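You operate a simulated robot arm through the tools that you are given. There is no shell and no other tool. Be economical: measure what you need, move in short steps, check, and stop when the job is done.

Carry out the task below with a simulated robot arm. There is one attempt and no reset: what you move stays moved.

TASK
Add 100 ml of blue dye to the pot and prime the line at pale.
Fine: bottle put back; black knob to that shade, then run the orange sample valve a few seconds and shut it.

Only the result counts: the job must be done as asked and must still hold three seconds after the hand-in. Knocking over, shifting, dropping, spilling or breaking anything else fails it.

THE ROBOT
A 7-joint arm with a two-finger parallel gripper, fixed in place. Base frame: the origin is at the foot of the arm, x ahead of it, y to its left, z up. Lengths are in m, angles in rad, forces in N, time in s.
Its first joint turns from -1.152 to 1.152 rad. Payload 2.4 kg.
The tool frame sits at the grasp point between the pads (the TCP): z along the fingers, y along the line on which they close. The tips reach 0.03 m beyond it. Largest opening 0.094 m; finger width 0.028, thickness 0.01; the body of the gripper, 0.05 by 0.096 m, starts 0.055 m behind the TCP.
Orientation is told as [roll, pitch, yaw] about the base's x, y, z axes, in that order, counted from this pose: with the fingers straight down and closing along the base's y, the tool's x points along the base's -x, its y along +y and its z along -z.

THE INTERFACE
- The arm moves only by the tool apply_moves. Its argument "deltas" is one flat list of numbers, 7 for each row, row after row: the shift along the base's x, y, z in m, then the turn, a rotation vector about the base's x, y, z in rad, then the finger opening in m, from 0 to 0.094. In form: [tx, ty, tz, rx, ry, rz, grip, tx, ty, tz, rx, ry, rz, grip, ...]. A call has 1 to 8 rows; each row shifts and turns the commanded pose from where the row before left it. Rows are played at 5 a second. More than 0.05 m and 0.15 rad between two rows, or a gripper value outside its range, and nothing of the call is played. Where a pose cannot be reached the arm comes as near as it can. A force on the tool above 40 N (or 10 N above the force at the start of the call, whichever is more), or a blocked arm, ends the call early, and 0.2 s more pass. The fingers move at their own pace (about 0.153 m/s each) and stop on an object; they squeeze with about 21 N. The grip force told is the motor's: it shows also when the fingers shut on nothing. Time passes only in rows, and 0.2 s behind the last, so rows that do not move let the fingers close. It gives the time, the measured TCP pose, the force on the tool (base axes), the opening and the grip force at its end, in the units of the frame above (readings bear some noise).
- Cameras (640 x 400 px; columns grow to the right, rows downward): "scene" is fixed at [0.0235, 0.4641, 1.4412]; the picture's right is [-0.87, -0.50, 0.00], its down [-0.30, 0.52, -0.80] and it looks along [0.40, -0.70, -0.60] (base axes); focal length 224 px, centre (320, 200). "wrist" rides on the gripper at [-0.037, 0, -0.058] in the tool frame; the picture's right is [0.00, -1.00, 0.00], its down [0.97, 0.00, -0.24] and it looks along [0.24, 0.00, 0.97] (tool axes); focal length 218 px, centre (320, 200).
- grab_frame(camera): a new picture of that camera. It takes no simulated time.
- pixel_to_xyz(camera, pixels): there is no depth. For up to 12 entries [column, row, z] of the newest picture of that camera ("zoom" is the newest enlarged one), the place [x, y] in the base frame at which the ray of that pixel passes the height z, good to about 0.003 m. It takes no simulated time.
- zoom(camera, box): a new picture of the part [left, top, right, bottom] of that camera's present view, enlarged. It takes no simulated time.
- finish_job(): hands the job in; it is judged then, once.

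Work in short steps. Measure before you move; look again where a grasp or a placing could have gone wrong, and mend it. You have 80 turns and 34 pictures in all, those below and enlarged ones among them. Open the gripper and draw the arm clear of the work before you hand the job in, unless the task says otherwise; then end with one line.

The tools are called after "Call:" by a JSON object that holds its "api" and its "payload". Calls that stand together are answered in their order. apply_moves: Moves the arm, as the interface text tells. Its arguments: {"type":"object","properties":{"deltas":{"type":"array"}},"required":["deltas"]} The other tools are called the same way: grab_frame (camera) takes a picture; pixel_to_xyz (camera, pixels) gives the place at which the rays of pixels pass given heights; zoom (camera, box) takes an enlarged picture of a part of a camera's view; finish_job () hands the job in.

At the start:

```text
time: 0.0
position: [0.3909, -0.0442, 1.3038]
tool_rot: [-0.001, 0.0, 0.0]
wrist_force: [0.8, 0.3, 0.2]
finger_gap: 0.0941
grasp_force: 0.1
```

scene: 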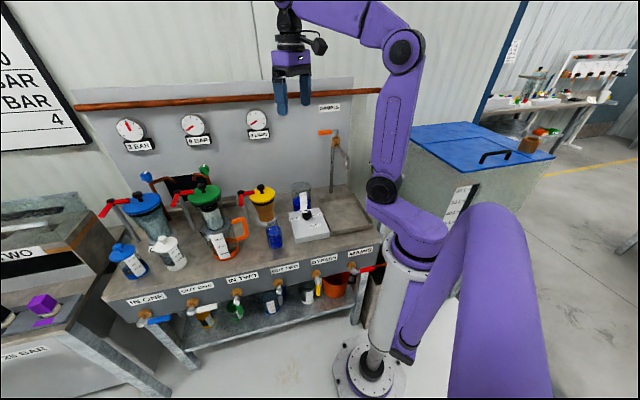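
wrist: 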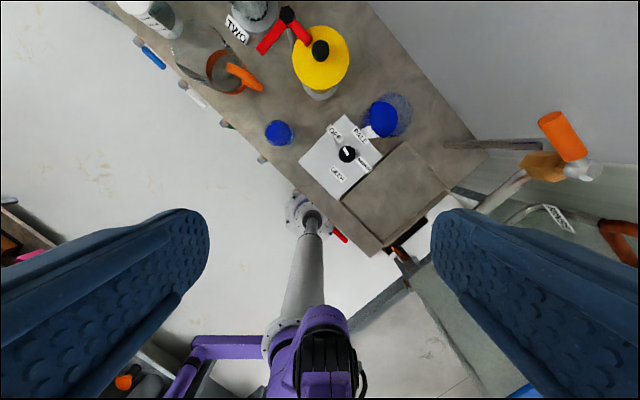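

I start by enlarging the bench area in the scene view (about columns 190-390, rows 90-300) and the wrist view around the knob box.

Call:
{"api": "zoom", "payload": {"camera": "scene", "box": [230, 170, 390, 270]}}

Call:
{"api": "zoom", "payload": {"camera": "wrist", "box": [220, 70, 460, 220]}}

Call:
{"api": "zoom", "payload": {"camera": "scene", "box": [90, 170, 250, 270]}}

Call:
{"api": "zoom", "payload": {"camera": "scene", "box": [260, 90, 388, 170]}}

```text
4.00 times, centred on (310, 220) of scene
```

zoom: 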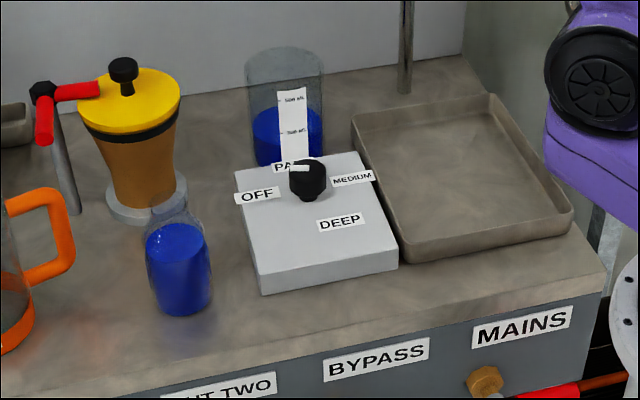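

```text
2.67 times, centred on (340, 145) of wrist
```

zoom: 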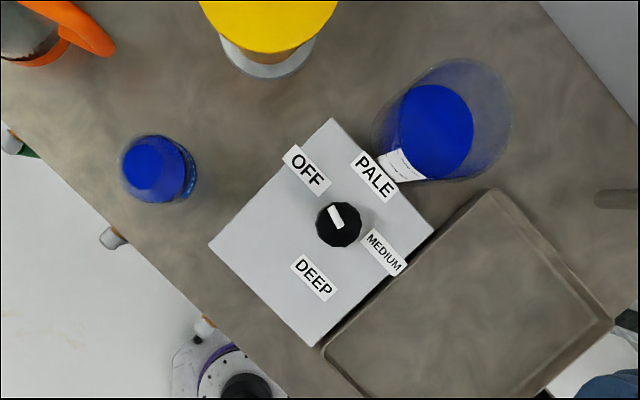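

```text
4.00 times, centred on (170, 220) of scene
```

zoom: 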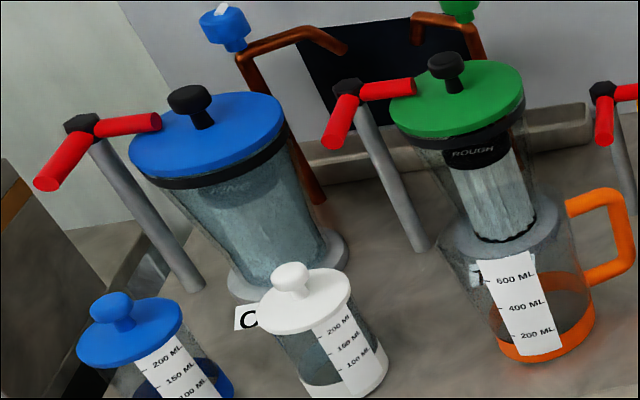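

```text
5.00 times, centred on (324, 130) of scene
```

zoom: 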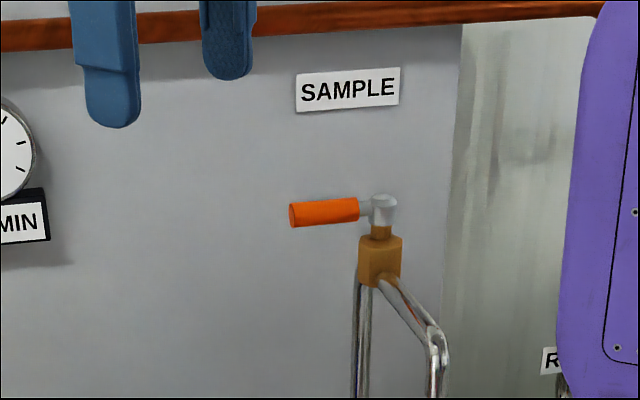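

The dye bottle stands at scene (275,247), the graduated pot with blue at (302,190), the knob box at (306,215), and the sample valve's orange lever at (319..336,132). I measure these at plausible heights from both views.

Call:
{"api": "pixel_to_xyz", "payload": {"camera": "scene", "pixels": [[275.7, 245, 0.3], [306.5, 215, 0.38], [306.5, 215, 0.34], [301, 188, 0.4], [301, 185, 0.45], [336.4, 132, 0.6], [319, 133, 0.6], [336.4, 132, 0.7], [319, 133, 0.7], [294, 243, 0.3], [329, 236, 0.3]]}}

Call:
{"api": "pixel_to_xyz", "payload": {"camera": "wrist", "pixels": [[278, 133, 0.3], [278, 133, 0.4], [347, 154, 0.38], [347, 154, 0.34], [382, 119, 0.35], [386, 115, 0.4], [392, 115, 0.45], [585, 172, 0.6], [560, 130, 0.6], [585, 172, 0.7], [545, 120, 0.7], [300, 162, 0.34]]}}

```text
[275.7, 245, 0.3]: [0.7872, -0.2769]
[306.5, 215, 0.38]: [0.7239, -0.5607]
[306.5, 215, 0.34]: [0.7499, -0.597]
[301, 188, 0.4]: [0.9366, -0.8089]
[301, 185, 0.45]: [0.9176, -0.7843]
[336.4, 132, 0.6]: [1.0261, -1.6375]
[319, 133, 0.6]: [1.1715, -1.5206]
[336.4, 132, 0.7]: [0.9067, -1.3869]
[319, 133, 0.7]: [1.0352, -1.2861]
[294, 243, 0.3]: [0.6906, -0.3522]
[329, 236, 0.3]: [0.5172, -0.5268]
```

```text
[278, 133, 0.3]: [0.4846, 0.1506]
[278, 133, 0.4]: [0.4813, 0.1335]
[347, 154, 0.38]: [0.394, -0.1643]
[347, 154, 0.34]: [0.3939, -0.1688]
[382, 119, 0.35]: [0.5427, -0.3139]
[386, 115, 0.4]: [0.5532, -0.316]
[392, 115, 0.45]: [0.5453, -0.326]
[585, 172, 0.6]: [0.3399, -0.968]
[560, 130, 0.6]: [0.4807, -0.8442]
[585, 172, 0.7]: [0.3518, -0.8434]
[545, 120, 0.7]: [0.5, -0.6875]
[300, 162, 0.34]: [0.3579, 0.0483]
```

The two views only agree if the knob is at z ≈ 0.89, so the bench is much higher than 0.3. I re-measure matching features at 0.80-0.95 to pin the bench height down.

Call:
{"api": "pixel_to_xyz", "payload": {"camera": "scene", "pixels": [[295.5, 238, 0.84], [295.5, 243.7, 0.8], [275.7, 246, 0.8], [306.5, 215, 0.88], [301, 208, 0.8], [301, 184, 0.95], [336.4, 132, 1.05], [319, 133, 1.05], [352, 177, 0.82], [334, 235, 0.82], [374, 223, 0.82], [372, 370, 0.0]]}}

Call:
{"api": "pixel_to_xyz", "payload": {"camera": "wrist", "pixels": [[298.7, 161, 0.84], [278, 133, 0.8], [278, 133, 0.9], [347, 154, 0.88], [382, 119, 0.85], [392, 115, 0.95], [578, 170, 1.05], [553, 120, 1.05], [405, 142, 0.82], [345, 201, 0.82], [448, 191, 0.82], [565, 140, 1.1]]}}

```text
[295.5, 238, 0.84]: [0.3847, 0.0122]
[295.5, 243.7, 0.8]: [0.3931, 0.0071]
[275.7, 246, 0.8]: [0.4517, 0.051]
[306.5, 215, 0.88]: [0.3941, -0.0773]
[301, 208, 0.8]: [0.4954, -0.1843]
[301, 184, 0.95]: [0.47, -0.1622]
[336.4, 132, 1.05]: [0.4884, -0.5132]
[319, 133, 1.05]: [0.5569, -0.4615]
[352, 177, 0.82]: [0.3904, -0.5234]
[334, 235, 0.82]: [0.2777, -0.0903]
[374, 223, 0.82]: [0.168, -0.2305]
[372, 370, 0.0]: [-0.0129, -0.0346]
```

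```text
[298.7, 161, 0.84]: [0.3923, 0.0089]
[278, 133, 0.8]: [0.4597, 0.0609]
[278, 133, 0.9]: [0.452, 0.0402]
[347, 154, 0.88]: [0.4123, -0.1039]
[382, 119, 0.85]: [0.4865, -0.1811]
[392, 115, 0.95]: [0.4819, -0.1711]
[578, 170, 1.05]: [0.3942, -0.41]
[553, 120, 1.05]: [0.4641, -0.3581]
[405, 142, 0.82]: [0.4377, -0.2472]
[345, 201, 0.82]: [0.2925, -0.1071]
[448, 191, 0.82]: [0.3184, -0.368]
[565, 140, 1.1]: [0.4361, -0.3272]
```

Bench is at z ≈ 0.80 and the box top ≈ 0.84, with the bottle at about (0.453,0.052) and the pot at about (0.485,-0.18). I zoom hard on the pot scale and on the bottle (scene 285-320 × 175-215, and 262-292 × 210-255).

Call:
{"api": "zoom", "payload": {"camera": "scene", "box": [278, 176, 326, 206]}}

Call:
{"api": "zoom", "payload": {"camera": "scene", "box": [242, 210, 306, 250]}}

```text
13.33 times, centred on (302, 191) of scene
```

zoom: 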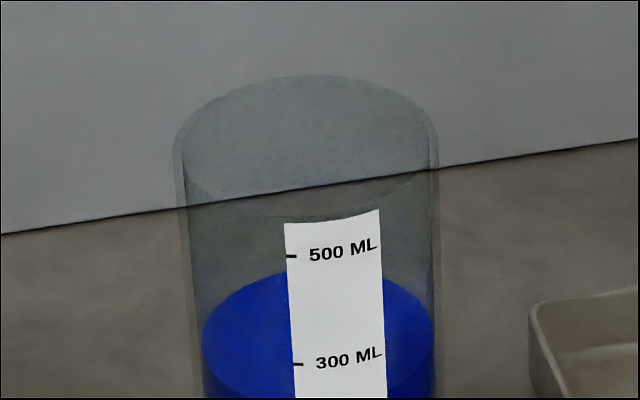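

```text
10.00 times, centred on (274, 230) of scene
```

zoom: 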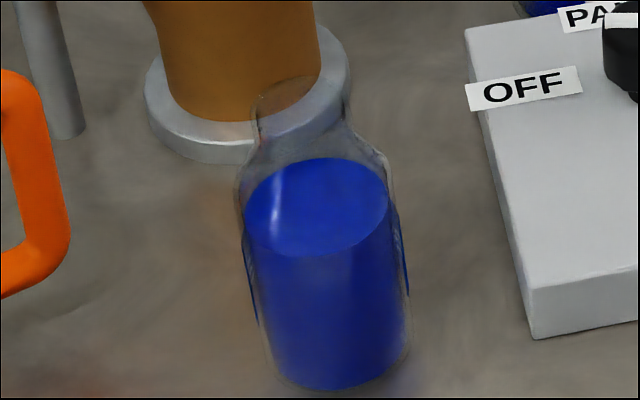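

The pot's surface is a little under the 300 mark (front edge ≈ zoom row 398 against the mark at 363). The bottle is open, about 0.055 wide and 0.13 tall (z 0.80-0.93). I swing the tool toward horizontal (pointing +x) above the bench, for a side grasp on the bottle.

Call:
{"api": "apply_moves", "payload": {"deltas": [-0.015, 0.012, -0.025, 0, -0.15, 0, 0.094, -0.015, 0.012, -0.025, 0, -0.15, 0, 0.094, -0.015, 0.012, -0.025, 0, -0.15, 0, 0.094, -0.015, 0.012, -0.025, 0, -0.15, 0, 0.094, -0.015, 0.012, -0.025, 0, -0.15, 0, 0.094, -0.015, 0.012, -0.025, 0, -0.15, 0, 0.094, -0.015, 0.012, -0.025, 0, -0.15, 0, 0.094, -0.015, 0.012, -0.025, 0, -0.15, 0, 0.094]}}

```text
time: 1.8
position: [0.3524, -0.1166, 1.1272]
tool_rot: [-0.095, -1.07, -0.528]
wrist_force: [-2.0, 6.0, 0.6]
finger_gap: 0.0941
grasp_force: 0.0
out of reach, approached as far as the arm can: row 6, 7, 8
```

The pose is too close to the base (commanded x 0.27), so the arm stopped short. I shift the command outward to x ≈ 0.38 with no further turn.

Call:
{"api": "apply_moves", "payload": {"deltas": [0.035, 0, 0, 0, 0, 0, 0.094, 0.035, 0, 0, 0, 0, 0, 0.094, 0.035, 0, 0, 0, 0, 0, 0.094, 0, 0, 0, 0, 0, 0, 0.094]}}

```text
time: 2.8
position: [0.4139, 0.0316, 1.1266]
tool_rot: [-0.086, -1.071, 0.0]
wrist_force: [0.0, 0.7, 0.6]
finger_gap: 0.0938
grasp_force: 0.0
```

Now at (0.414,0.032,1.127), pitched -1.07 with a small roll. I straighten the roll and pitch a bit more, so the fingers can come down straddling the bottle.

Call:
{"api": "apply_moves", "payload": {"deltas": [0, 0.005, -0.02, 0.02, -0.12, 0.037, 0.094, 0, 0.005, -0.02, 0.02, -0.12, 0.037, 0.094, 0, 0.005, -0.02, 0, 0, 0, 0.094, 0.01, 0.005, -0.02, 0, 0, 0, 0.094, 0, 0, 0, 0, 0, 0, 0.094]}}

```text
time: 4.0
position: [0.4233, 0.0539, 1.0467]
tool_rot: [0.035, -1.31, -0.044]
wrist_force: [0.5, -0.3, 0.2]
finger_gap: 0.094
grasp_force: 0.0
```

Orientation is good now. I look through both cameras to line up with the bottle.

Call:
{"api": "grab_frame", "payload": {"camera": "wrist"}}

Call:
{"api": "zoom", "payload": {"camera": "scene", "box": [214, 150, 374, 250]}}

```text
25 pictures are left
```

wrist: 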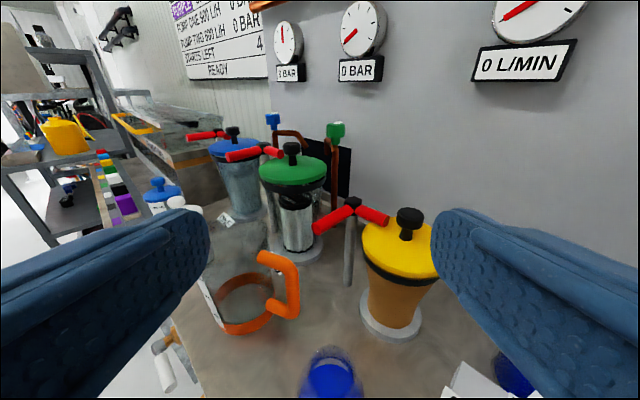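

```text
4.00 times, centred on (294, 200) of scene
```

zoom: 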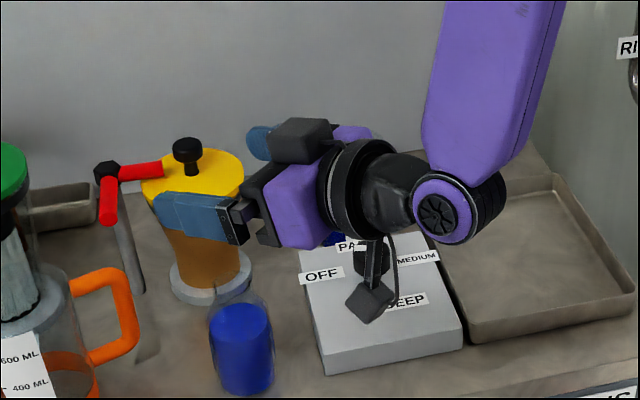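

The bottle's liquid surface shows in the wrist view at (332,375), and its mouth near (326,352). I convert those.

Call:
{"api": "pixel_to_xyz", "payload": {"camera": "wrist", "pixels": [[332, 380, 0.876], [327, 356, 0.93], [293, 265, 0.9], [408, 215, 0.98], [509, 375, 0.87], [395, 325, 0.82]]}}

Call:
{"api": "pixel_to_xyz", "payload": {"camera": "zoom", "pixels": [[239, 335, 0.876], [245, 380, 0.8], [238, 300, 0.93]]}}

```text
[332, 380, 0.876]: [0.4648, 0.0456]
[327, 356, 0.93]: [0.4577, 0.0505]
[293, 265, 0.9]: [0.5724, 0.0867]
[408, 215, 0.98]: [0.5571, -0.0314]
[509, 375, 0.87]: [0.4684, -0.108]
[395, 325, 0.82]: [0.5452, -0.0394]
```

```text
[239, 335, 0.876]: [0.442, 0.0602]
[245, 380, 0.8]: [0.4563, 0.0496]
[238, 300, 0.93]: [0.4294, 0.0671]
```

The bottle is at about (0.457,0.050). An accessory hangs under the wrist (zoom (370,300)) and could touch the bench, so I tilt the tool to ~33° below horizontal and stop above the bottle for a check.

Call:
{"api": "apply_moves", "payload": {"deltas": [0.011, -0.001, 0, 0, 0.1, 0, 0.094, 0.011, -0.001, 0, 0, 0.1, 0, 0.094, 0.012, -0.002, 0, 0, 0.1, 0, 0.094, 0, 0, -0.04, 0, 0, 0, 0.094, 0, 0, -0.04, 0, 0, 0, 0.094, 0, 0, 0, 0, 0, 0, 0.094]}}

Call:
{"api": "zoom", "payload": {"camera": "scene", "box": [214, 170, 374, 270]}}

```text
time: 5.4
position: [0.4603, 0.0509, 0.9683]
tool_rot: [0.013, -1.012, -0.021]
wrist_force: [-0.3, 0.2, 0.5]
finger_gap: 0.094
grasp_force: 0.1
```

```text
4.00 times, centred on (294, 220) of scene
```

zoom: 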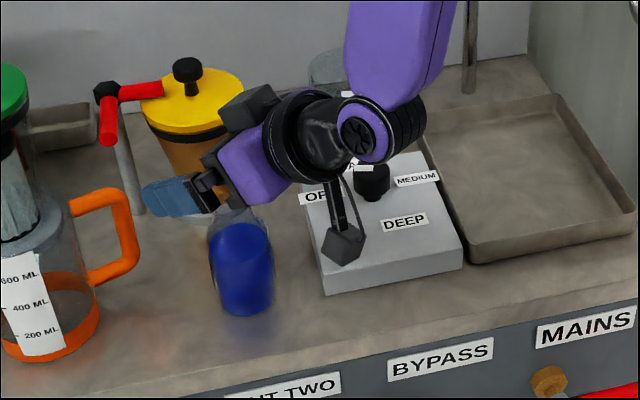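

The accessory is at about (0.335,0.05,0.937) and would clear the bench, and tilting a little more gives margin. I come down around the bottle to z ≈ 0.86.

Call:
{"api": "apply_moves", "payload": {"deltas": [0, 0, -0.02, 0, 0.075, 0, 0.094, 0, 0, -0.02, 0, 0.075, 0, 0.094, 0, 0, -0.02, 0, 0, 0, 0.094, 0, 0, -0.02, 0, 0, 0, 0.094, -0.001, 0, -0.028, 0, 0, 0, 0.094, 0, 0, 0, 0, 0, 0, 0.094]}}

Call:
{"api": "zoom", "payload": {"camera": "scene", "box": [230, 190, 326, 250]}}

```text
time: 6.8
position: [0.4718, 0.0604, 0.8698]
tool_rot: [-0.006, -0.856, -0.01]
wrist_force: [-1.8, 0.2, 4.6]
finger_gap: 0.0941
grasp_force: 0.0
out of reach, approached as far as the arm can: row 4, 5
```

```text
6.67 times, centred on (278, 220) of scene
```

zoom: 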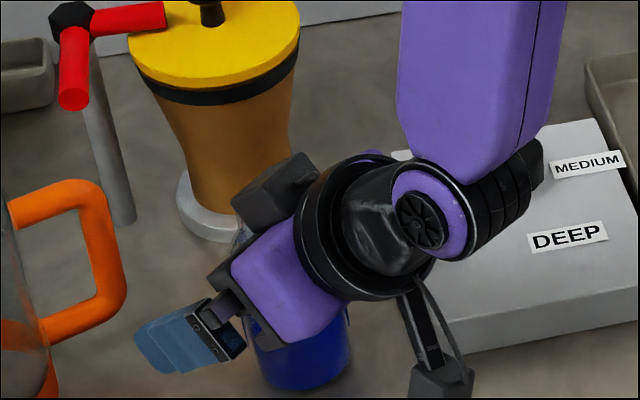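

The arm hit its reach limit near z 0.87 and drifted ~1 cm sideways. I go back up a little and tilt the tool steeper, which should be easier to reach low down.

Call:
{"api": "apply_moves", "payload": {"deltas": [-0.004, -0.003, 0.025, 0, 0, 0, 0.094, -0.01, -0.006, 0.01, 0, 0.1, 0, 0.094, 0, 0, 0, 0, 0, 0, 0.094]}}

```text
time: 7.6
position: [0.4587, 0.0521, 0.9076]
tool_rot: [0.005, -0.759, -0.016]
wrist_force: [0.1, 0.2, -0.5]
finger_gap: 0.0942
grasp_force: 0.0
```

Force is gone. I check the bottle's place from the wrist camera before descending.

Call:
{"api": "grab_frame", "payload": {"camera": "wrist"}}

```text
21 pictures are left
```

wrist: 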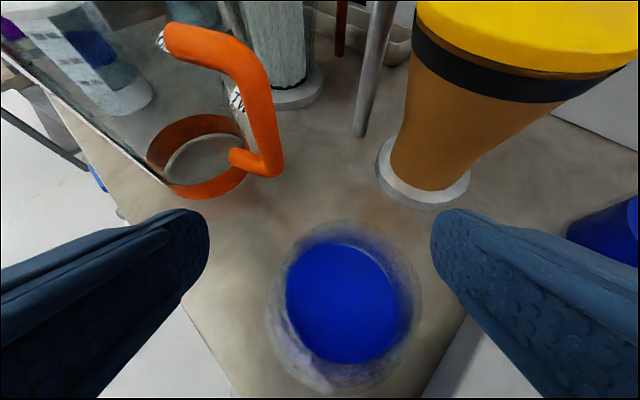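

The bottle sits between the fingers with its liquid disc at (349,300). I convert that and check the centring.

Call:
{"api": "pixel_to_xyz", "payload": {"camera": "wrist", "pixels": [[349, 302, 0.876], [345, 305, 0.93], [345, 305, 0.9]]}}

```text
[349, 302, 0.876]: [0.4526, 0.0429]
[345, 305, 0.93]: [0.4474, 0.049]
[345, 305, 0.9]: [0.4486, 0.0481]
```

Bottle axis is about (0.452,0.046). I descend in small steps to z ≈ 0.868, a little steeper.

Call:
{"api": "apply_moves", "payload": {"deltas": [-0.003, -0.003, -0.013, 0, 0.06, 0, 0.094, -0.002, -0.003, -0.013, 0, 0.06, 0, 0.094, 0, 0, -0.013, 0, 0, 0, 0.094, 0, 0, 0, 0, 0, 0, 0.094]}}

```text
time: 8.6
position: [0.4528, 0.0467, 0.8668]
tool_rot: [0.005, -0.641, -0.015]
wrist_force: [0.3, -0.4, -0.1]
finger_gap: 0.0939
grasp_force: 0.1
```

No contact and well centred. I go 8 mm lower and close the fingers.

Call:
{"api": "apply_moves", "payload": {"deltas": [0, 0, -0.008, 0, 0, 0, 0.094, 0, 0, 0, 0, 0, 0, 0.07, 0, 0, 0, 0, 0, 0, 0.04, 0, 0, 0, 0, 0, 0, 0.04, 0, 0, 0, 0, 0, 0, 0.04]}}

```text
time: 9.1
position: [0.4569, 0.047, 0.8634]
tool_rot: [0.01, -0.656, -0.018]
wrist_force: [-4.8, -0.3, 11.8]
finger_gap: 0.0701
grasp_force: 0.1
stopped in row 2: the force on the tool passed its limit (the readings are from after the stop); the commanded pose is now the measured one
```

The gripper body touched the bottle's mouth (force +11.8 N), so the bottle top limits the depth. I raise 15 mm, check that the force is gone, then close.

Call:
{"api": "apply_moves", "payload": {"deltas": [-0.004, 0, 0.008, 0, 0, 0, 0.08, -0.004, 0, 0.007, 0, 0, 0, 0.08, 0, 0, 0, 0, 0, 0, 0.08]}}

Call:
{"api": "zoom", "payload": {"camera": "scene", "box": [230, 200, 310, 250]}}

```text
time: 9.9
position: [0.4473, 0.0467, 0.8778]
tool_rot: [0.008, -0.652, -0.017]
wrist_force: [-0.5, 0.2, 0.3]
finger_gap: 0.0801
grasp_force: 0.1
```

```text
8.00 times, centred on (270, 225) of scene
```

zoom: 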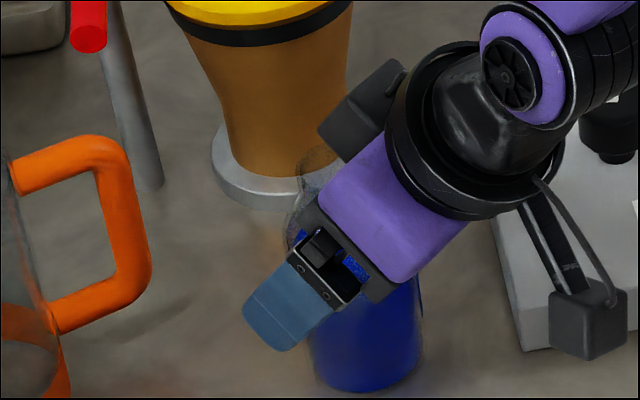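

Force is zero and the bottle's base (zoom (365,388) → scene (275.6,248.5)) is where it was. I close the fingers.

Call:
{"api": "apply_moves", "payload": {"deltas": [0, 0, 0, 0, 0, 0, 0.06, 0, 0, 0, 0, 0, 0, 0.045, 0, 0, 0, 0, 0, 0, 0.045, 0, 0, 0, 0, 0, 0, 0.045]}}

```text
time: 10.9
position: [0.4477, 0.047, 0.877]
tool_rot: [0.007, -0.652, -0.018]
wrist_force: [-0.7, 0.2, -0.3]
finger_gap: 0.0592
grasp_force: 21.3
```

Gripped at gap 0.059 with 21 N. I record the put-back pose (0.4477,0.047,0.877) and lift.

Call:
{"api": "apply_moves", "payload": {"deltas": [0, 0, 0.02, 0, 0, 0, 0.045, 0, 0, 0.03, 0, 0, 0, 0.045, 0, 0, 0.04, 0, 0, 0, 0.045, 0, 0, 0.04, 0, 0, 0, 0.045, 0, 0, 0.02, 0, 0, 0, 0.045, 0, 0, 0, 0, 0, 0, 0.045]}}

Call:
{"api": "zoom", "payload": {"camera": "scene", "box": [230, 160, 358, 240]}}

```text
time: 12.3
position: [0.4497, 0.0468, 1.0272]
tool_rot: [0.008, -0.652, -0.019]
wrist_force: [0.8, -0.1, -1.4]
finger_gap: 0.0589
grasp_force: 20.6
```

```text
5.00 times, centred on (294, 200) of scene
```

zoom: 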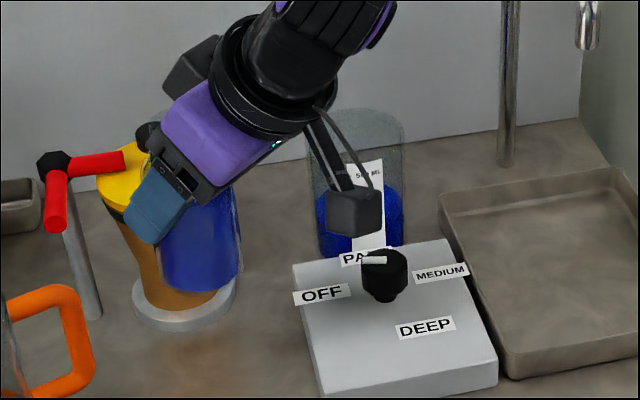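

Bottle held (about 1.5 N). The pot's centre works out at about (0.485,-0.175) with its rim at z ≈ 0.92, and the mouth is ~0.055 above the TCP. I carry the bottle upright to beside the pot at about (0.478,-0.123,1.04).

Call:
{"api": "apply_moves", "payload": {"deltas": [0.004, -0.03, 0.003, 0, 0, 0, 0.045, 0.004, -0.03, 0.003, 0, 0, 0, 0.045, 0.005, -0.03, 0.003, 0, 0, 0, 0.045, 0.005, -0.03, 0.003, 0, 0, 0, 0.045, 0.005, -0.03, 0.003, 0, 0, 0, 0.045, 0.005, -0.02, 0, 0, 0, 0, 0.045, 0, 0, 0, 0, 0, 0, 0.045]}}

Call:
{"api": "grab_frame", "payload": {"camera": "wrist"}}

Call:
{"api": "zoom", "payload": {"camera": "scene", "box": [262, 150, 358, 210]}}

```text
time: 13.9
position: [0.4741, -0.1225, 1.0435]
tool_rot: [0.007, -0.654, -0.017]
wrist_force: [-0.1, 0.5, -1.4]
finger_gap: 0.0589
grasp_force: 20.5
```

```text
18 pictures are left
```

wrist: 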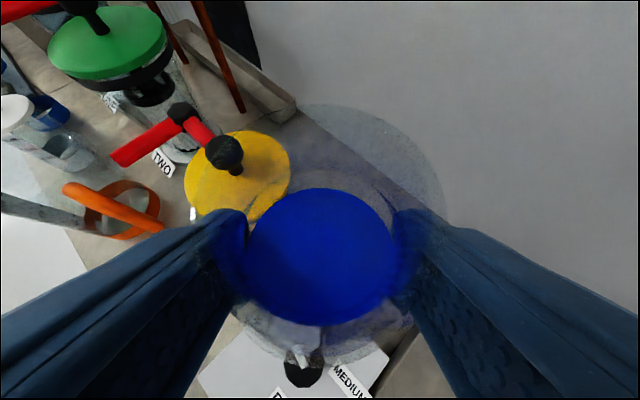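

```text
6.67 times, centred on (310, 180) of scene
```

zoom: 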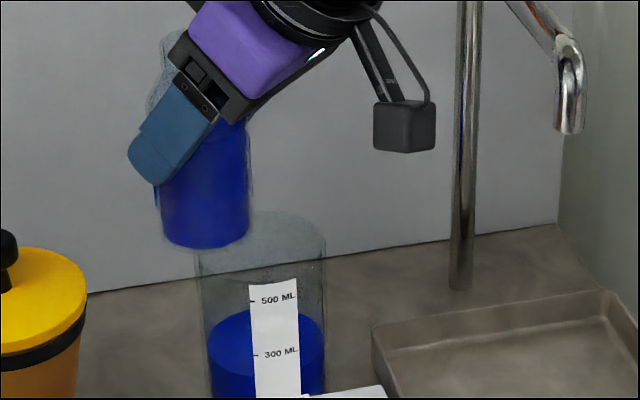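

The bottle hangs just beside the pot (pot columns 200-325 in the zoom, 300 mark at row 355). I start tilting about +x toward the pot, 0.75 rad first.

Call:
{"api": "apply_moves", "payload": {"deltas": [0, 0, 0, 0.15, 0, 0, 0.045, 0, 0, 0, 0.15, 0, 0, 0.045, 0, 0, 0, 0.15, 0, 0, 0.045, 0, 0, 0, 0.15, 0, 0, 0.045, 0, 0, 0, 0.1, 0, 0, 0.045, 0, 0, 0, 0, 0, 0, 0.045]}}

Call:
{"api": "zoom", "payload": {"camera": "scene", "box": [262, 160, 342, 210]}}

```text
time: 15.3
position: [0.476, -0.1229, 1.0431]
tool_rot: [0.816, -0.472, -0.469]
wrist_force: [-0.4, -0.1, -2.2]
finger_gap: 0.0589
grasp_force: 20.7
```

```text
8.00 times, centred on (302, 185) of scene
```

zoom: 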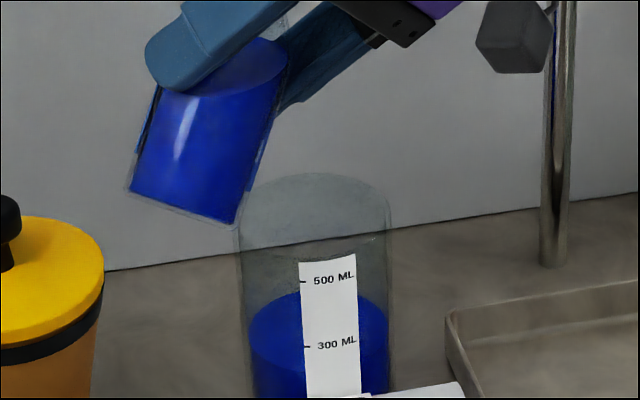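

The liquid stays level in the tilted bottle, and nothing is pouring yet. I take a sharp reference of the pot's level before pouring.

Call:
{"api": "zoom", "payload": {"camera": "scene", "box": [286, 192, 318, 212]}}

```text
16.00 times, centred on (302, 202) of scene
```

zoom: 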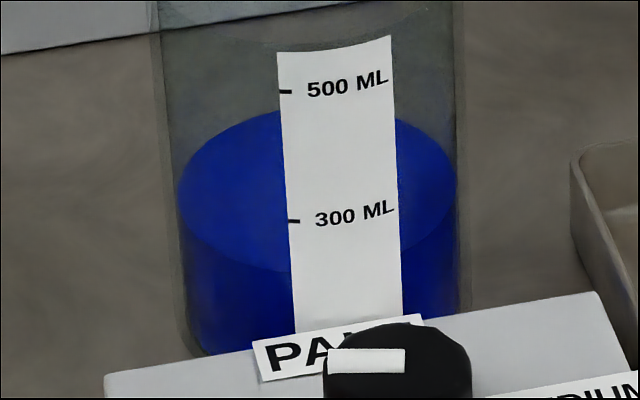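

Reference: marks 500 at row 91 and 300 at row 220, surface front edge at row ≈ 272 by the label's left side. That reads ~200 ml allowing for wall parallax, so the target is row ≈ 209. I tilt on to ~1.2 rad, still short of the expected pour angle.

Call:
{"api": "apply_moves", "payload": {"deltas": [0, 0, 0, 0.15, 0, 0, 0.045, 0, 0, 0, 0.15, 0, 0, 0.045, 0, 0, 0, 0.15, 0, 0, 0.045, 0, 0, 0, 0.1, 0, 0, 0.045, 0, 0, 0, 0, 0, 0, 0.045]}}

Call:
{"api": "zoom", "payload": {"camera": "scene", "box": [254, 152, 350, 212]}}

```text
time: 16.5
position: [0.4759, -0.1217, 1.0551]
tool_rot: [1.31, -0.212, -0.63]
wrist_force: [0.4, -0.6, -1.9]
finger_gap: 0.0588
grasp_force: 21.6
```

```text
6.67 times, centred on (302, 182) of scene
```

zoom: 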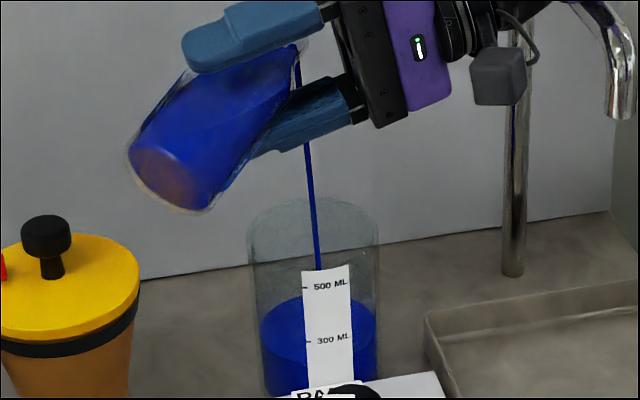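

It's already pouring a thin stream straight into the pot. I hold still briefly and read the level.

Call:
{"api": "apply_moves", "payload": {"deltas": [0, 0, 0, 0, 0, 0, 0.045]}}

Call:
{"api": "zoom", "payload": {"camera": "scene", "box": [286, 192, 318, 212]}}

```text
time: 16.9
position: [0.4754, -0.122, 1.0534]
tool_rot: [1.309, -0.212, -0.627]
wrist_force: [0.0, 0.5, -2.2]
finger_gap: 0.0589
grasp_force: 20.9
```

```text
16.00 times, centred on (302, 202) of scene
```

zoom: 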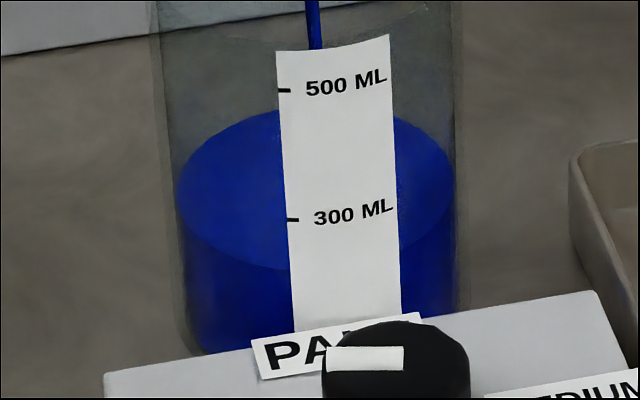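

The edge has risen from ≈272 to ≈269, about 5 ml. The flow is slow, so I hold for 1.8 s and read again.

Call:
{"api": "apply_moves", "payload": {"deltas": [0, 0, 0, 0, 0, 0, 0.045, 0, 0, 0, 0, 0, 0, 0.045, 0, 0, 0, 0, 0, 0, 0.045, 0, 0, 0, 0, 0, 0, 0.045, 0, 0, 0, 0, 0, 0, 0.045, 0, 0, 0, 0, 0, 0, 0.045, 0, 0, 0, 0, 0, 0, 0.045, 0, 0, 0, 0, 0, 0, 0.045]}}

Call:
{"api": "zoom", "payload": {"camera": "scene", "box": [286, 192, 318, 212]}}

```text
time: 18.7
position: [0.4768, -0.1218, 1.0533]
tool_rot: [1.309, -0.213, -0.627]
wrist_force: [0.0, -0.3, -1.5]
finger_gap: 0.0588
grasp_force: 21.1
```

```text
16.00 times, centred on (302, 202) of scene
```

zoom: 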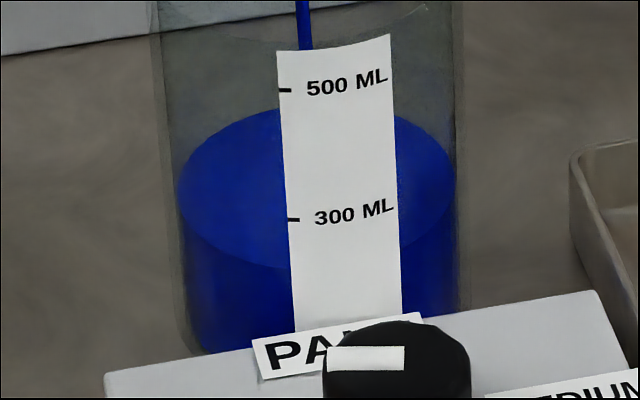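

Only a couple of ml more, so the liquid is about level with the lip. I tilt 0.12 rad further and hold ~1 s.

Call:
{"api": "apply_moves", "payload": {"deltas": [0, 0, 0, 0.06, 0, 0, 0.045, 0, 0, 0, 0.06, 0, 0, 0.045, 0, 0, 0, 0, 0, 0, 0.045, 0, 0, 0, 0, 0, 0, 0.045, 0, 0, 0, 0, 0, 0, 0.045, 0, 0, 0, 0, 0, 0, 0.045]}}

Call:
{"api": "zoom", "payload": {"camera": "scene", "box": [286, 192, 318, 212]}}

```text
time: 20.1
position: [0.4762, -0.1203, 1.073]
tool_rot: [1.41, -0.197, -0.639]
wrist_force: [0.3, 0.8, -1.7]
finger_gap: 0.0589
grasp_force: 20.7
```

```text
16.00 times, centred on (302, 202) of scene
```

zoom: 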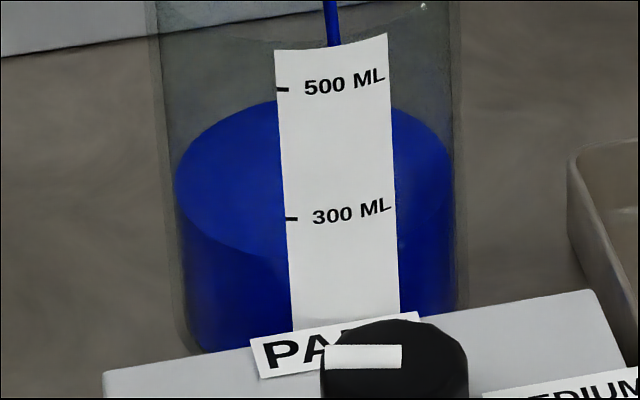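

The edge is now at ≈258, about 20 ml in all, and pouring faster. I tilt 0.06 more, bring the bottle down 2 cm, and hold.

Call:
{"api": "apply_moves", "payload": {"deltas": [0, 0, -0.01, 0.06, 0, 0, 0.045, 0, 0, -0.01, 0, 0, 0, 0.045, 0, 0, 0, 0, 0, 0, 0.045, 0, 0, 0, 0, 0, 0, 0.045, 0, 0, 0, 0, 0, 0, 0.045, 0, 0, 0, 0, 0, 0, 0.045, 0, 0, 0, 0, 0, 0, 0.045]}}

Call:
{"api": "zoom", "payload": {"camera": "scene", "box": [270, 172, 334, 212]}}

```text
time: 20.6
position: [0.4847, -0.1238, 1.0824]
tool_rot: [1.459, -0.233, -0.638]
wrist_force: [1.6, -0.4, -0.2]
finger_gap: 0.059
grasp_force: 21.3
stopped in row 2: the arm was blocked; the commanded pose is now the measured one
```

```text
10.00 times, centred on (302, 192) of scene
```

zoom: 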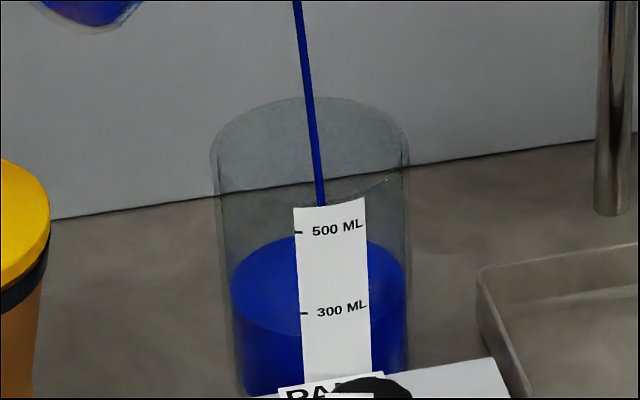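

The arm ran into a limit on the downward move, but the stream still lands inside the pot, with about 30 ml poured (edge 333 against the mark at 313). I don't push lower, I just hold and let it flow.

Call:
{"api": "apply_moves", "payload": {"deltas": [0, 0, 0, 0, 0, 0, 0.045, 0, 0, 0, 0, 0, 0, 0.045, 0, 0, 0, 0, 0, 0, 0.045, 0, 0, 0, 0, 0, 0, 0.045, 0, 0, 0, 0, 0, 0, 0.045, 0, 0, 0, 0, 0, 0, 0.045, 0, 0, 0, 0, 0, 0, 0.045]}}

Call:
{"api": "zoom", "payload": {"camera": "scene", "box": [254, 152, 350, 212]}}

```text
time: 22.2
position: [0.4852, -0.1234, 1.083]
tool_rot: [1.459, -0.233, -0.638]
wrist_force: [0.6, 0.0, -2.2]
finger_gap: 0.059
grasp_force: 20.3
```

```text
6.67 times, centred on (302, 182) of scene
```

zoom: 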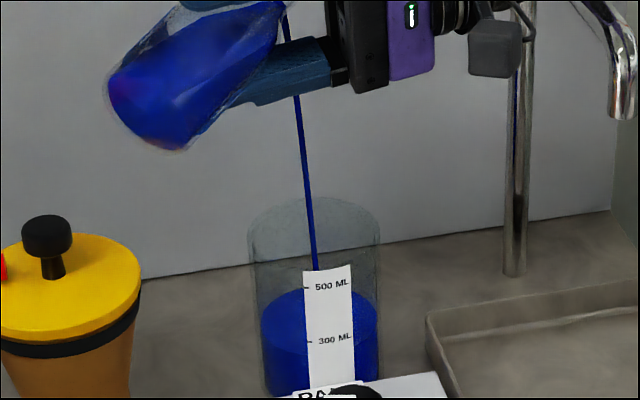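

About 43 ml in (edge ≈ 352 against the mark at 342 at 6.67×), still flowing. I tilt 0.05 more and hold ~1.5 s.

Call:
{"api": "apply_moves", "payload": {"deltas": [0, 0, 0, 0.05, 0, 0, 0.045, 0, 0, 0, 0, 0, 0, 0.045, 0, 0, 0, 0, 0, 0, 0.045, 0, 0, 0, 0, 0, 0, 0.045, 0, 0, 0, 0, 0, 0, 0.045, 0, 0, 0, 0, 0, 0, 0.045, 0, 0, 0, 0, 0, 0, 0.045]}}

Call:
{"api": "zoom", "payload": {"camera": "scene", "box": [286, 192, 318, 212]}}

```text
time: 23.8
position: [0.4847, -0.1251, 1.0899]
tool_rot: [1.5, -0.231, -0.65]
wrist_force: [0.6, -0.2, -2.1]
finger_gap: 0.0588
grasp_force: 20.8
```

```text
16.00 times, centred on (302, 202) of scene
```

zoom: 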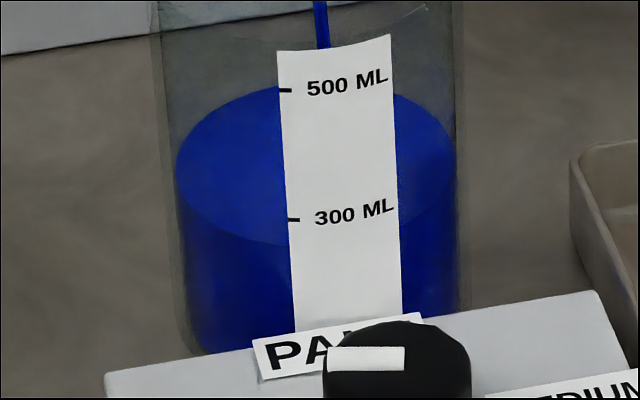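

The sharp reading is edge ≈ 244 (from 272), so about 43 ml, at roughly 6 ml/s. I continue with a small tilt increase and hold.

Call:
{"api": "apply_moves", "payload": {"deltas": [0, 0, 0, 0.05, 0, 0, 0.045, 0, 0, 0, 0, 0, 0, 0.045, 0, 0, 0, 0, 0, 0, 0.045, 0, 0, 0, 0, 0, 0, 0.045, 0, 0, 0, 0.04, 0, 0, 0.045, 0, 0, 0, 0, 0, 0, 0.045, 0, 0, 0, 0, 0, 0, 0.045, 0, 0, 0, 0, 0, 0, 0.045]}}

Call:
{"api": "zoom", "payload": {"camera": "scene", "box": [286, 192, 318, 212]}}

```text
time: 25.6
position: [0.4832, -0.1256, 1.1051]
tool_rot: [1.575, -0.22, -0.664]
wrist_force: [0.6, 0.3, -1.7]
finger_gap: 0.0586
grasp_force: 20.8
```

```text
16.00 times, centred on (302, 202) of scene
```

zoom: 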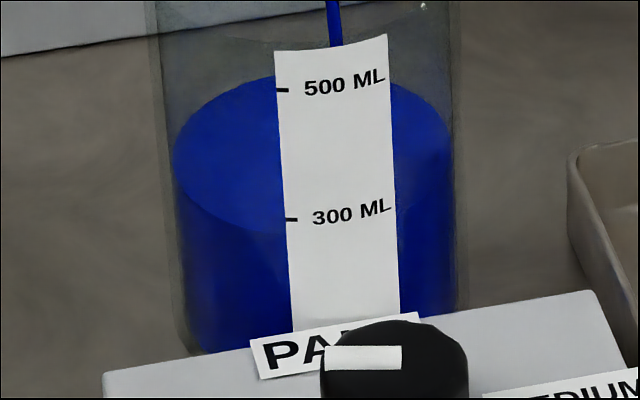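

The edge is at ≈233, so ~59 ml, at about 9 ml/s. I continue with one more similar step.

Call:
{"api": "apply_moves", "payload": {"deltas": [0, 0, 0, 0.05, 0, 0, 0.045, 0, 0, 0, 0, 0, 0, 0.045, 0, 0, 0, 0, 0, 0, 0.045, 0, 0, 0, 0, 0, 0, 0.045, 0, 0, 0, 0.04, 0, 0, 0.045, 0, 0, 0, 0, 0, 0, 0.045, 0, 0, 0, 0, 0, 0, 0.045, 0, 0, 0, 0, 0, 0, 0.045]}}

Call:
{"api": "apply_moves", "payload": {"deltas": [0, 0, 0, 0, 0, 0, 0.045, 0, 0, 0, 0, 0, 0, 0.045]}}

Call:
{"api": "zoom", "payload": {"camera": "scene", "box": [286, 192, 318, 212]}}

```text
time: 27.4
position: [0.4829, -0.1263, 1.118]
tool_rot: [1.65, -0.206, -0.674]
wrist_force: [-0.4, -0.6, -1.1]
finger_gap: 0.0586
grasp_force: 21.2
```

```text
time: 28.0
position: [0.4828, -0.1275, 1.1197]
tool_rot: [1.652, -0.205, -0.676]
wrist_force: [0.9, -0.4, -1.6]
finger_gap: 0.0586
grasp_force: 21.6
```

```text
16.00 times, centred on (302, 202) of scene
```

zoom: 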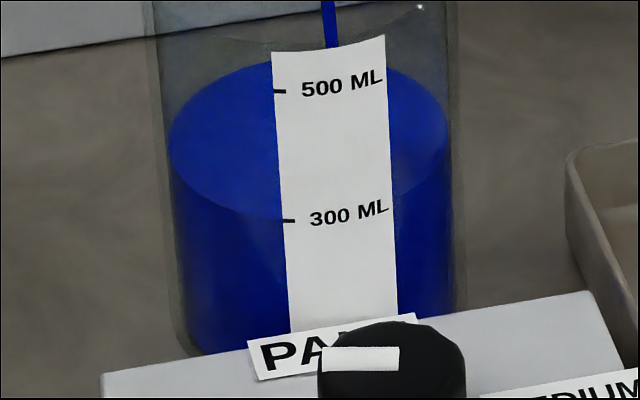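

Edge ≈ 219, so ~82 ml, flowing at ~9.5 ml/s. I hold 1.4 s more and then start tilting back, aiming at 100 ml.

Call:
{"api": "apply_moves", "payload": {"deltas": [0, 0, 0, 0, 0, 0, 0.045, 0, 0, 0, 0, 0, 0, 0.045, 0, 0, 0, 0, 0, 0, 0.045, 0, 0, 0, 0, 0, 0, 0.045, 0, 0, 0, 0, 0, 0, 0.045, 0, 0, 0, 0, 0, 0, 0.045, 0, 0, 0, 0, 0, 0, 0.045, 0, 0, 0, -0.15, 0, 0, 0.045]}}

Call:
{"api": "apply_moves", "payload": {"deltas": [0, 0, 0, -0.15, 0, 0, 0.045, 0, 0, 0, -0.15, 0, 0, 0.045, 0, 0, 0, -0.15, 0, 0, 0.045, 0, 0, 0, 0, 0, 0, 0.045]}}

Call:
{"api": "zoom", "payload": {"camera": "scene", "box": [286, 192, 318, 212]}}

```text
time: 29.8
position: [0.487, -0.1229, 1.0951]
tool_rot: [1.526, -0.229, -0.647]
wrist_force: [0.6, 0.5, -0.9]
finger_gap: 0.0585
grasp_force: 21.0
```

```text
time: 30.8
position: [0.4825, -0.1257, 1.0791]
tool_rot: [1.134, -0.428, -0.538]
wrist_force: [-0.7, -0.2, -1.3]
finger_gap: 0.0587
grasp_force: 21.1
```

```text
16.00 times, centred on (302, 202) of scene
```

zoom: 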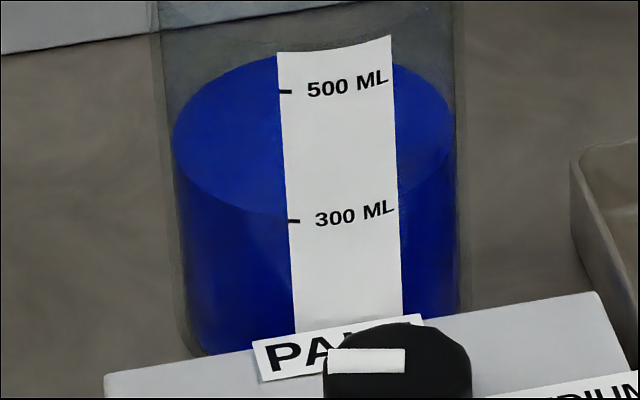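

No more stream. The edge went from 272 to ≈213 and the back rim of the surface from 113 to ≈56, so about 93-95 ml. I do one short dip back to the same tilt to add the last few ml, and return.

Call:
{"api": "apply_moves", "payload": {"deltas": [0, 0, 0, 0.15, 0, 0, 0.045, 0, 0, 0, 0.15, 0, 0, 0.045, 0, 0, 0, 0.15, 0, 0, 0.045, 0, 0, 0, 0.15, 0, 0, 0.045, 0, 0, 0, 0, 0, 0, 0.045, 0, 0, 0, -0.15, 0, 0, 0.045, 0, 0, 0, -0.15, 0, 0, 0.045, 0, 0, 0, -0.15, 0, 0, 0.045]}}

Call:
{"api": "apply_moves", "payload": {"deltas": [0, 0, 0, -0.15, 0, 0, 0.045, 0, 0, 0, -0.15, 0, 0, 0.045, 0, 0, 0, -0.15, 0, 0, 0.045, 0, 0, 0, -0.15, 0, 0, 0.045, 0, 0, 0, -0.15, 0, 0, 0.045, 0, 0, 0, 0, 0, 0, 0.045]}}

```text
time: 32.6
position: [0.4828, -0.1244, 1.0778]
tool_rot: [1.272, -0.345, -0.588]
wrist_force: [-0.2, -0.2, -0.6]
finger_gap: 0.0584
grasp_force: 21.0
```

```text
time: 34.0
position: [0.4835, -0.1259, 1.0801]
tool_rot: [0.479, -0.652, -0.188]
wrist_force: [0.2, -0.6, -0.9]
finger_gap: 0.0586
grasp_force: 21.2
```

I untilt the rest, (-0.374, 0.039, -0.116) in three rows, then carry the bottle back toward its place.

Call:
{"api": "apply_moves", "payload": {"deltas": [0, 0.01, 0, -0.125, 0.013, -0.039, 0.045, 0, 0.02, 0, -0.125, 0.013, -0.039, 0.045, -0.005, 0.03, -0.005, -0.124, 0.012, -0.038, 0.045, -0.01, 0.035, -0.01, 0, 0, 0, 0.045, -0.01, 0.035, -0.01, 0, 0, 0, 0.045, -0.01, 0.04, -0.01, 0, 0, 0, 0.045, 0, 0, 0, 0, 0, 0, 0.045]}}

```text
time: 35.6
position: [0.4475, 0.0455, 1.0434]
tool_rot: [0.005, -0.652, -0.015]
wrist_force: [0.4, -0.1, -1.0]
finger_gap: 0.0572
grasp_force: 20.8
```

Orientation is back to the grasp pose. The gap reads 0.057, slightly smaller, so I lower to just above the bench and look.

Call:
{"api": "apply_moves", "payload": {"deltas": [0, 0.001, -0.04, 0, 0, 0, 0.045, 0, 0.001, -0.04, 0, 0, 0, 0.045, 0, 0, -0.04, 0, 0, 0, 0.045, 0, 0, -0.025, 0, 0, 0, 0.045, 0, 0, 0, 0, 0, 0, 0.045]}}

Call:
{"api": "zoom", "payload": {"camera": "scene", "box": [238, 190, 334, 250]}}

```text
time: 36.8
position: [0.4479, 0.0483, 0.8994]
tool_rot: [0.004, -0.655, -0.016]
wrist_force: [-0.9, -1.1, 0.0]
finger_gap: 0.0574
grasp_force: 20.8
```

```text
6.67 times, centred on (286, 220) of scene
```

zoom: 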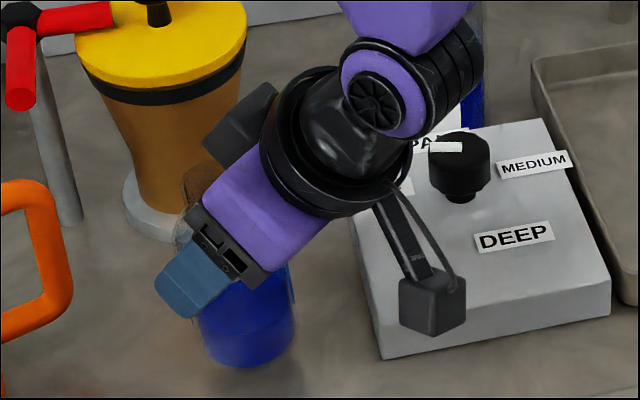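

The bottle is upright, perhaps ~5 mm lower in the grip. I lower in small steps and watch the vertical force.

Call:
{"api": "apply_moves", "payload": {"deltas": [0, 0, -0.007, 0, 0, 0, 0.045, 0, 0, -0.005, 0, 0, 0, 0.045, 0, 0, 0, 0, 0, 0, 0.045]}}

Call:
{"api": "apply_moves", "payload": {"deltas": [0, 0, -0.003, 0, 0, 0, 0.045, 0, 0, 0, 0, 0, 0, 0.045]}}

Call:
{"api": "apply_moves", "payload": {"deltas": [0, 0, -0.003, 0, 0, 0, 0.045, 0, 0, 0, 0, 0, 0, 0.045]}}

```text
time: 37.6
position: [0.4481, 0.0469, 0.8891]
tool_rot: [0.005, -0.653, -0.015]
wrist_force: [-0.6, 0.0, -1.2]
finger_gap: 0.0572
grasp_force: 21.0
```

```text
time: 38.2
position: [0.4489, 0.0475, 0.8841]
tool_rot: [0.005, -0.653, -0.013]
wrist_force: [-0.8, -0.1, -1.8]
finger_gap: 0.0572
grasp_force: 20.8
```

```text
time: 38.8
position: [0.4476, 0.0472, 0.883]
tool_rot: [0.005, -0.655, -0.014]
wrist_force: [-1.9, 0.5, 7.0]
finger_gap: 0.057
grasp_force: 20.7
```

Contact at z 0.883 (+7 N), so the bottle stands on the bench. I open gently and rise straight up.

Call:
{"api": "apply_moves", "payload": {"deltas": [0, 0, 0.001, 0, 0, 0, 0.057, 0, 0, 0, 0, 0, 0, 0.065, 0, 0, 0, 0, 0, 0, 0.08, 0, 0, 0, 0, 0, 0, 0.09, 0, 0, 0.02, 0, 0, 0, 0.09, 0, 0, 0.04, 0, 0, 0, 0.09, 0, 0, 0.04, 0, 0, 0, 0.09, 0, 0, 0.04, 0, 0, 0, 0.09]}}

Call:
{"api": "grab_frame", "payload": {"camera": "wrist"}}

```text
time: 40.6
position: [0.4496, 0.0426, 1.0249]
tool_rot: [0.005, -0.653, -0.015]
wrist_force: [0.8, -1.0, -0.8]
finger_gap: 0.0898
grasp_force: 0.1
```

```text
3 pictures are left
```

wrist: 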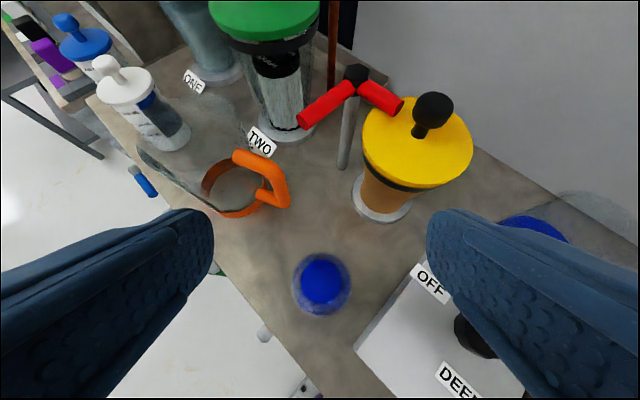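

The bottle stands upright at its old spot. For the knob I convert its wrist-view position (≈(478,333)), and check the bottle's place too.

Call:
{"api": "pixel_to_xyz", "payload": {"camera": "wrist", "pixels": [[478, 330, 0.875], [478, 330, 0.865], [322, 284, 0.84], [322, 284, 0.93], [428, 282, 0.842], [460, 380, 0.842], [384, 262, 0.8]]}}

Call:
{"api": "apply_moves", "payload": {"deltas": [-0.008, -0.028, 0, 0, 0.13, 0, 0.06, -0.008, -0.028, 0, 0, 0.13, 0, 0.06, -0.008, -0.028, 0, 0, 0.13, 0, 0.06, -0.008, -0.028, 0, 0, 0.13, 0, 0.06, -0.008, -0.028, 0, 0, 0.13, 0.015, 0.06, 0, 0, 0, 0, 0, 0, 0.06]}}

```text
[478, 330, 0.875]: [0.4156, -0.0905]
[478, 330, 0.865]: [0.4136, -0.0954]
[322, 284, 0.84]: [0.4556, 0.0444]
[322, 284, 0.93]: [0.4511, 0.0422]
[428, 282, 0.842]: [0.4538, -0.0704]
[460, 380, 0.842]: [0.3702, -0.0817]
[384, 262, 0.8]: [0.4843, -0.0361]
```

```text
time: 42.0
position: [0.4076, -0.0931, 1.0235]
tool_rot: [-0.002, 0.0, 0.003]
wrist_force: [-0.5, -0.4, 0.0]
finger_gap: 0.0602
grasp_force: 0.1
```

Bottle checks out at about (0.453,0.044). Fitting the four dial labels gives a dial centre of (0.412,-0.103), with OFF at +0.50 rad and PALE at -0.68 rad. The pointer is at OFF, so it needs -1.18 rad about z. I pre-turn +0.6 and come down over the knob.

Call:
{"api": "apply_moves", "payload": {"deltas": [0.0035, -0.0095, 0, 0, 0, 0.15, 0.06, 0, 0, -0.02, 0, 0, 0.15, 0.06, 0, 0, -0.03, 0, 0, 0.15, 0.06, 0, 0, -0.03, 0, 0, 0.15, 0.06, 0, 0, -0.03, 0, 0, 0, 0.06, 0, 0, -0.02, 0, 0, 0, 0.06, 0, 0, -0.013, 0, 0, 0, 0.06, 0, 0, 0, 0, 0, 0, 0.06]}}

```text
time: 43.8
position: [0.4118, -0.1028, 0.8799]
tool_rot: [-0.004, -0.003, 0.604]
wrist_force: [-0.1, 0.4, -0.1]
finger_gap: 0.0601
grasp_force: 0.1
```

No contact yet at z 0.880. I close on the knob and check the sideways force.

Call:
{"api": "apply_moves", "payload": {"deltas": [0, 0, 0, 0, 0, 0, 0.04, 0, 0, 0, 0, 0, 0, 0.02, 0, 0, 0, 0, 0, 0, 0.02]}}

```text
time: 44.6
position: [0.4131, -0.1049, 0.8798]
tool_rot: [-0.003, -0.006, 0.601]
wrist_force: [3.8, -8.3, -6.1]
finger_gap: 0.0369
grasp_force: 44.9
```

Gripped at gap 0.037, with a side force that says the knob is ~2 mm further along -y. I shift by that and turn -1.18 rad.

Call:
{"api": "apply_moves", "payload": {"deltas": [0.0012, -0.002, 0, 0, 0, -0.08, 0.02, 0, 0, 0, 0, 0, -0.15, 0.02, 0, 0, 0, 0, 0, -0.15, 0.02, 0, 0, 0, 0, 0, -0.15, 0.02, 0, 0, 0, 0, 0, -0.15, 0.02, 0, 0, 0, 0, 0, -0.15, 0.02, 0, 0, 0, 0, 0, -0.15, 0.02, 0, 0, 0, 0, 0, -0.15, 0.02]}}

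Call:
{"api": "apply_moves", "payload": {"deltas": [0, 0, 0, 0, 0, -0.05, 0.02, 0, 0, 0, 0, 0, 0, 0.02]}}

```text
time: 46.4
position: [0.4128, -0.1071, 0.8796]
tool_rot: [-0.001, -0.005, -0.534]
wrist_force: [4.4, -26.6, -24.9]
finger_gap: 0.0367
grasp_force: 44.9
```

```text
time: 47.0
position: [0.4131, -0.1065, 0.8797]
tool_rot: [-0.002, -0.006, -0.582]
wrist_force: [0.2, -33.2, -4.2]
finger_gap: 0.0369
grasp_force: 44.8
```

Turned 1.18 rad. I ease off the side load, open, rise, and look at the pointer.

Call:
{"api": "apply_moves", "payload": {"deltas": [0, -0.002, 0, 0, 0, 0, 0.02, 0, 0, 0, 0, 0, 0, 0.06, 0, 0, 0, 0, 0, 0, 0.07, 0, 0, 0.03, 0, 0, 0, 0.07, 0, 0, 0.04, 0, 0, 0, 0.07, -0.02, 0.02, 0.04, 0, 0, 0, 0.07, -0.02, 0.02, 0.04, 0, 0, 0, 0.07, 0, 0, 0.02, 0, 0, 0, 0.07]}}

Call:
{"api": "zoom", "payload": {"camera": "scene", "box": [278, 110, 358, 230]}}

```text
time: 48.8
position: [0.3707, -0.0664, 1.0481]
tool_rot: [-0.004, -0.003, -0.579]
wrist_force: [-0.1, 0.1, 0.4]
finger_gap: 0.0699
grasp_force: 0.1
```

```text
3.33 times, centred on (318, 170) of scene
```

zoom: 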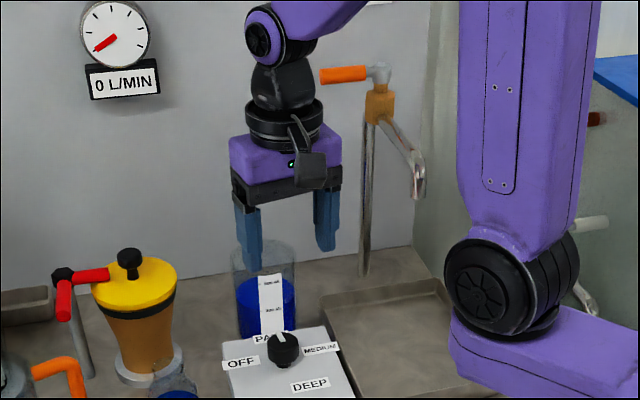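

The knob's white mark has swung from the OFF side to pointing back at PALE (mark at zoom (281,339), label at (268,338)). Combining views, the sample lever's pivot is at about (0.403,-0.328,1.128) and its tip at about (0.455,-0.278). I move above it with the tool turned to straddle the lever.

Call:
{"api": "apply_moves", "payload": {"deltas": [0, 0, 0.04, 0, 0, -0.15, 0.07, 0.005, -0.02, 0.04, 0, 0, -0.15, 0.07, 0.01, -0.03, 0.03, 0, 0, -0.15, 0.07, 0.01, -0.035, 0.02, 0, 0, -0.15, 0.07, 0.012, -0.035, 0.02, 0, 0, -0.15, 0.07, 0.012, -0.035, 0, 0, 0, -0.15, 0.07, 0.012, -0.035, 0, 0, 0, -0.15, 0.07, 0.01, -0.033, 0, 0, 0, -0.15, 0.07]}}

Call:
{"api": "apply_moves", "payload": {"deltas": [0, 0, 0, 0, 0, 0, 0.07]}}

```text
time: 50.6
position: [0.4427, -0.2908, 1.1985]
tool_rot: [-0.001, -0.003, -1.778]
wrist_force: [-0.1, 0.1, 1.0]
finger_gap: 0.07
grasp_force: 0.0
```

```text
time: 51.0
position: [0.4438, -0.2903, 1.1984]
tool_rot: [-0.001, -0.003, -1.777]
wrist_force: [-0.9, 0.8, -0.2]
finger_gap: 0.0699
grasp_force: 0.1
```

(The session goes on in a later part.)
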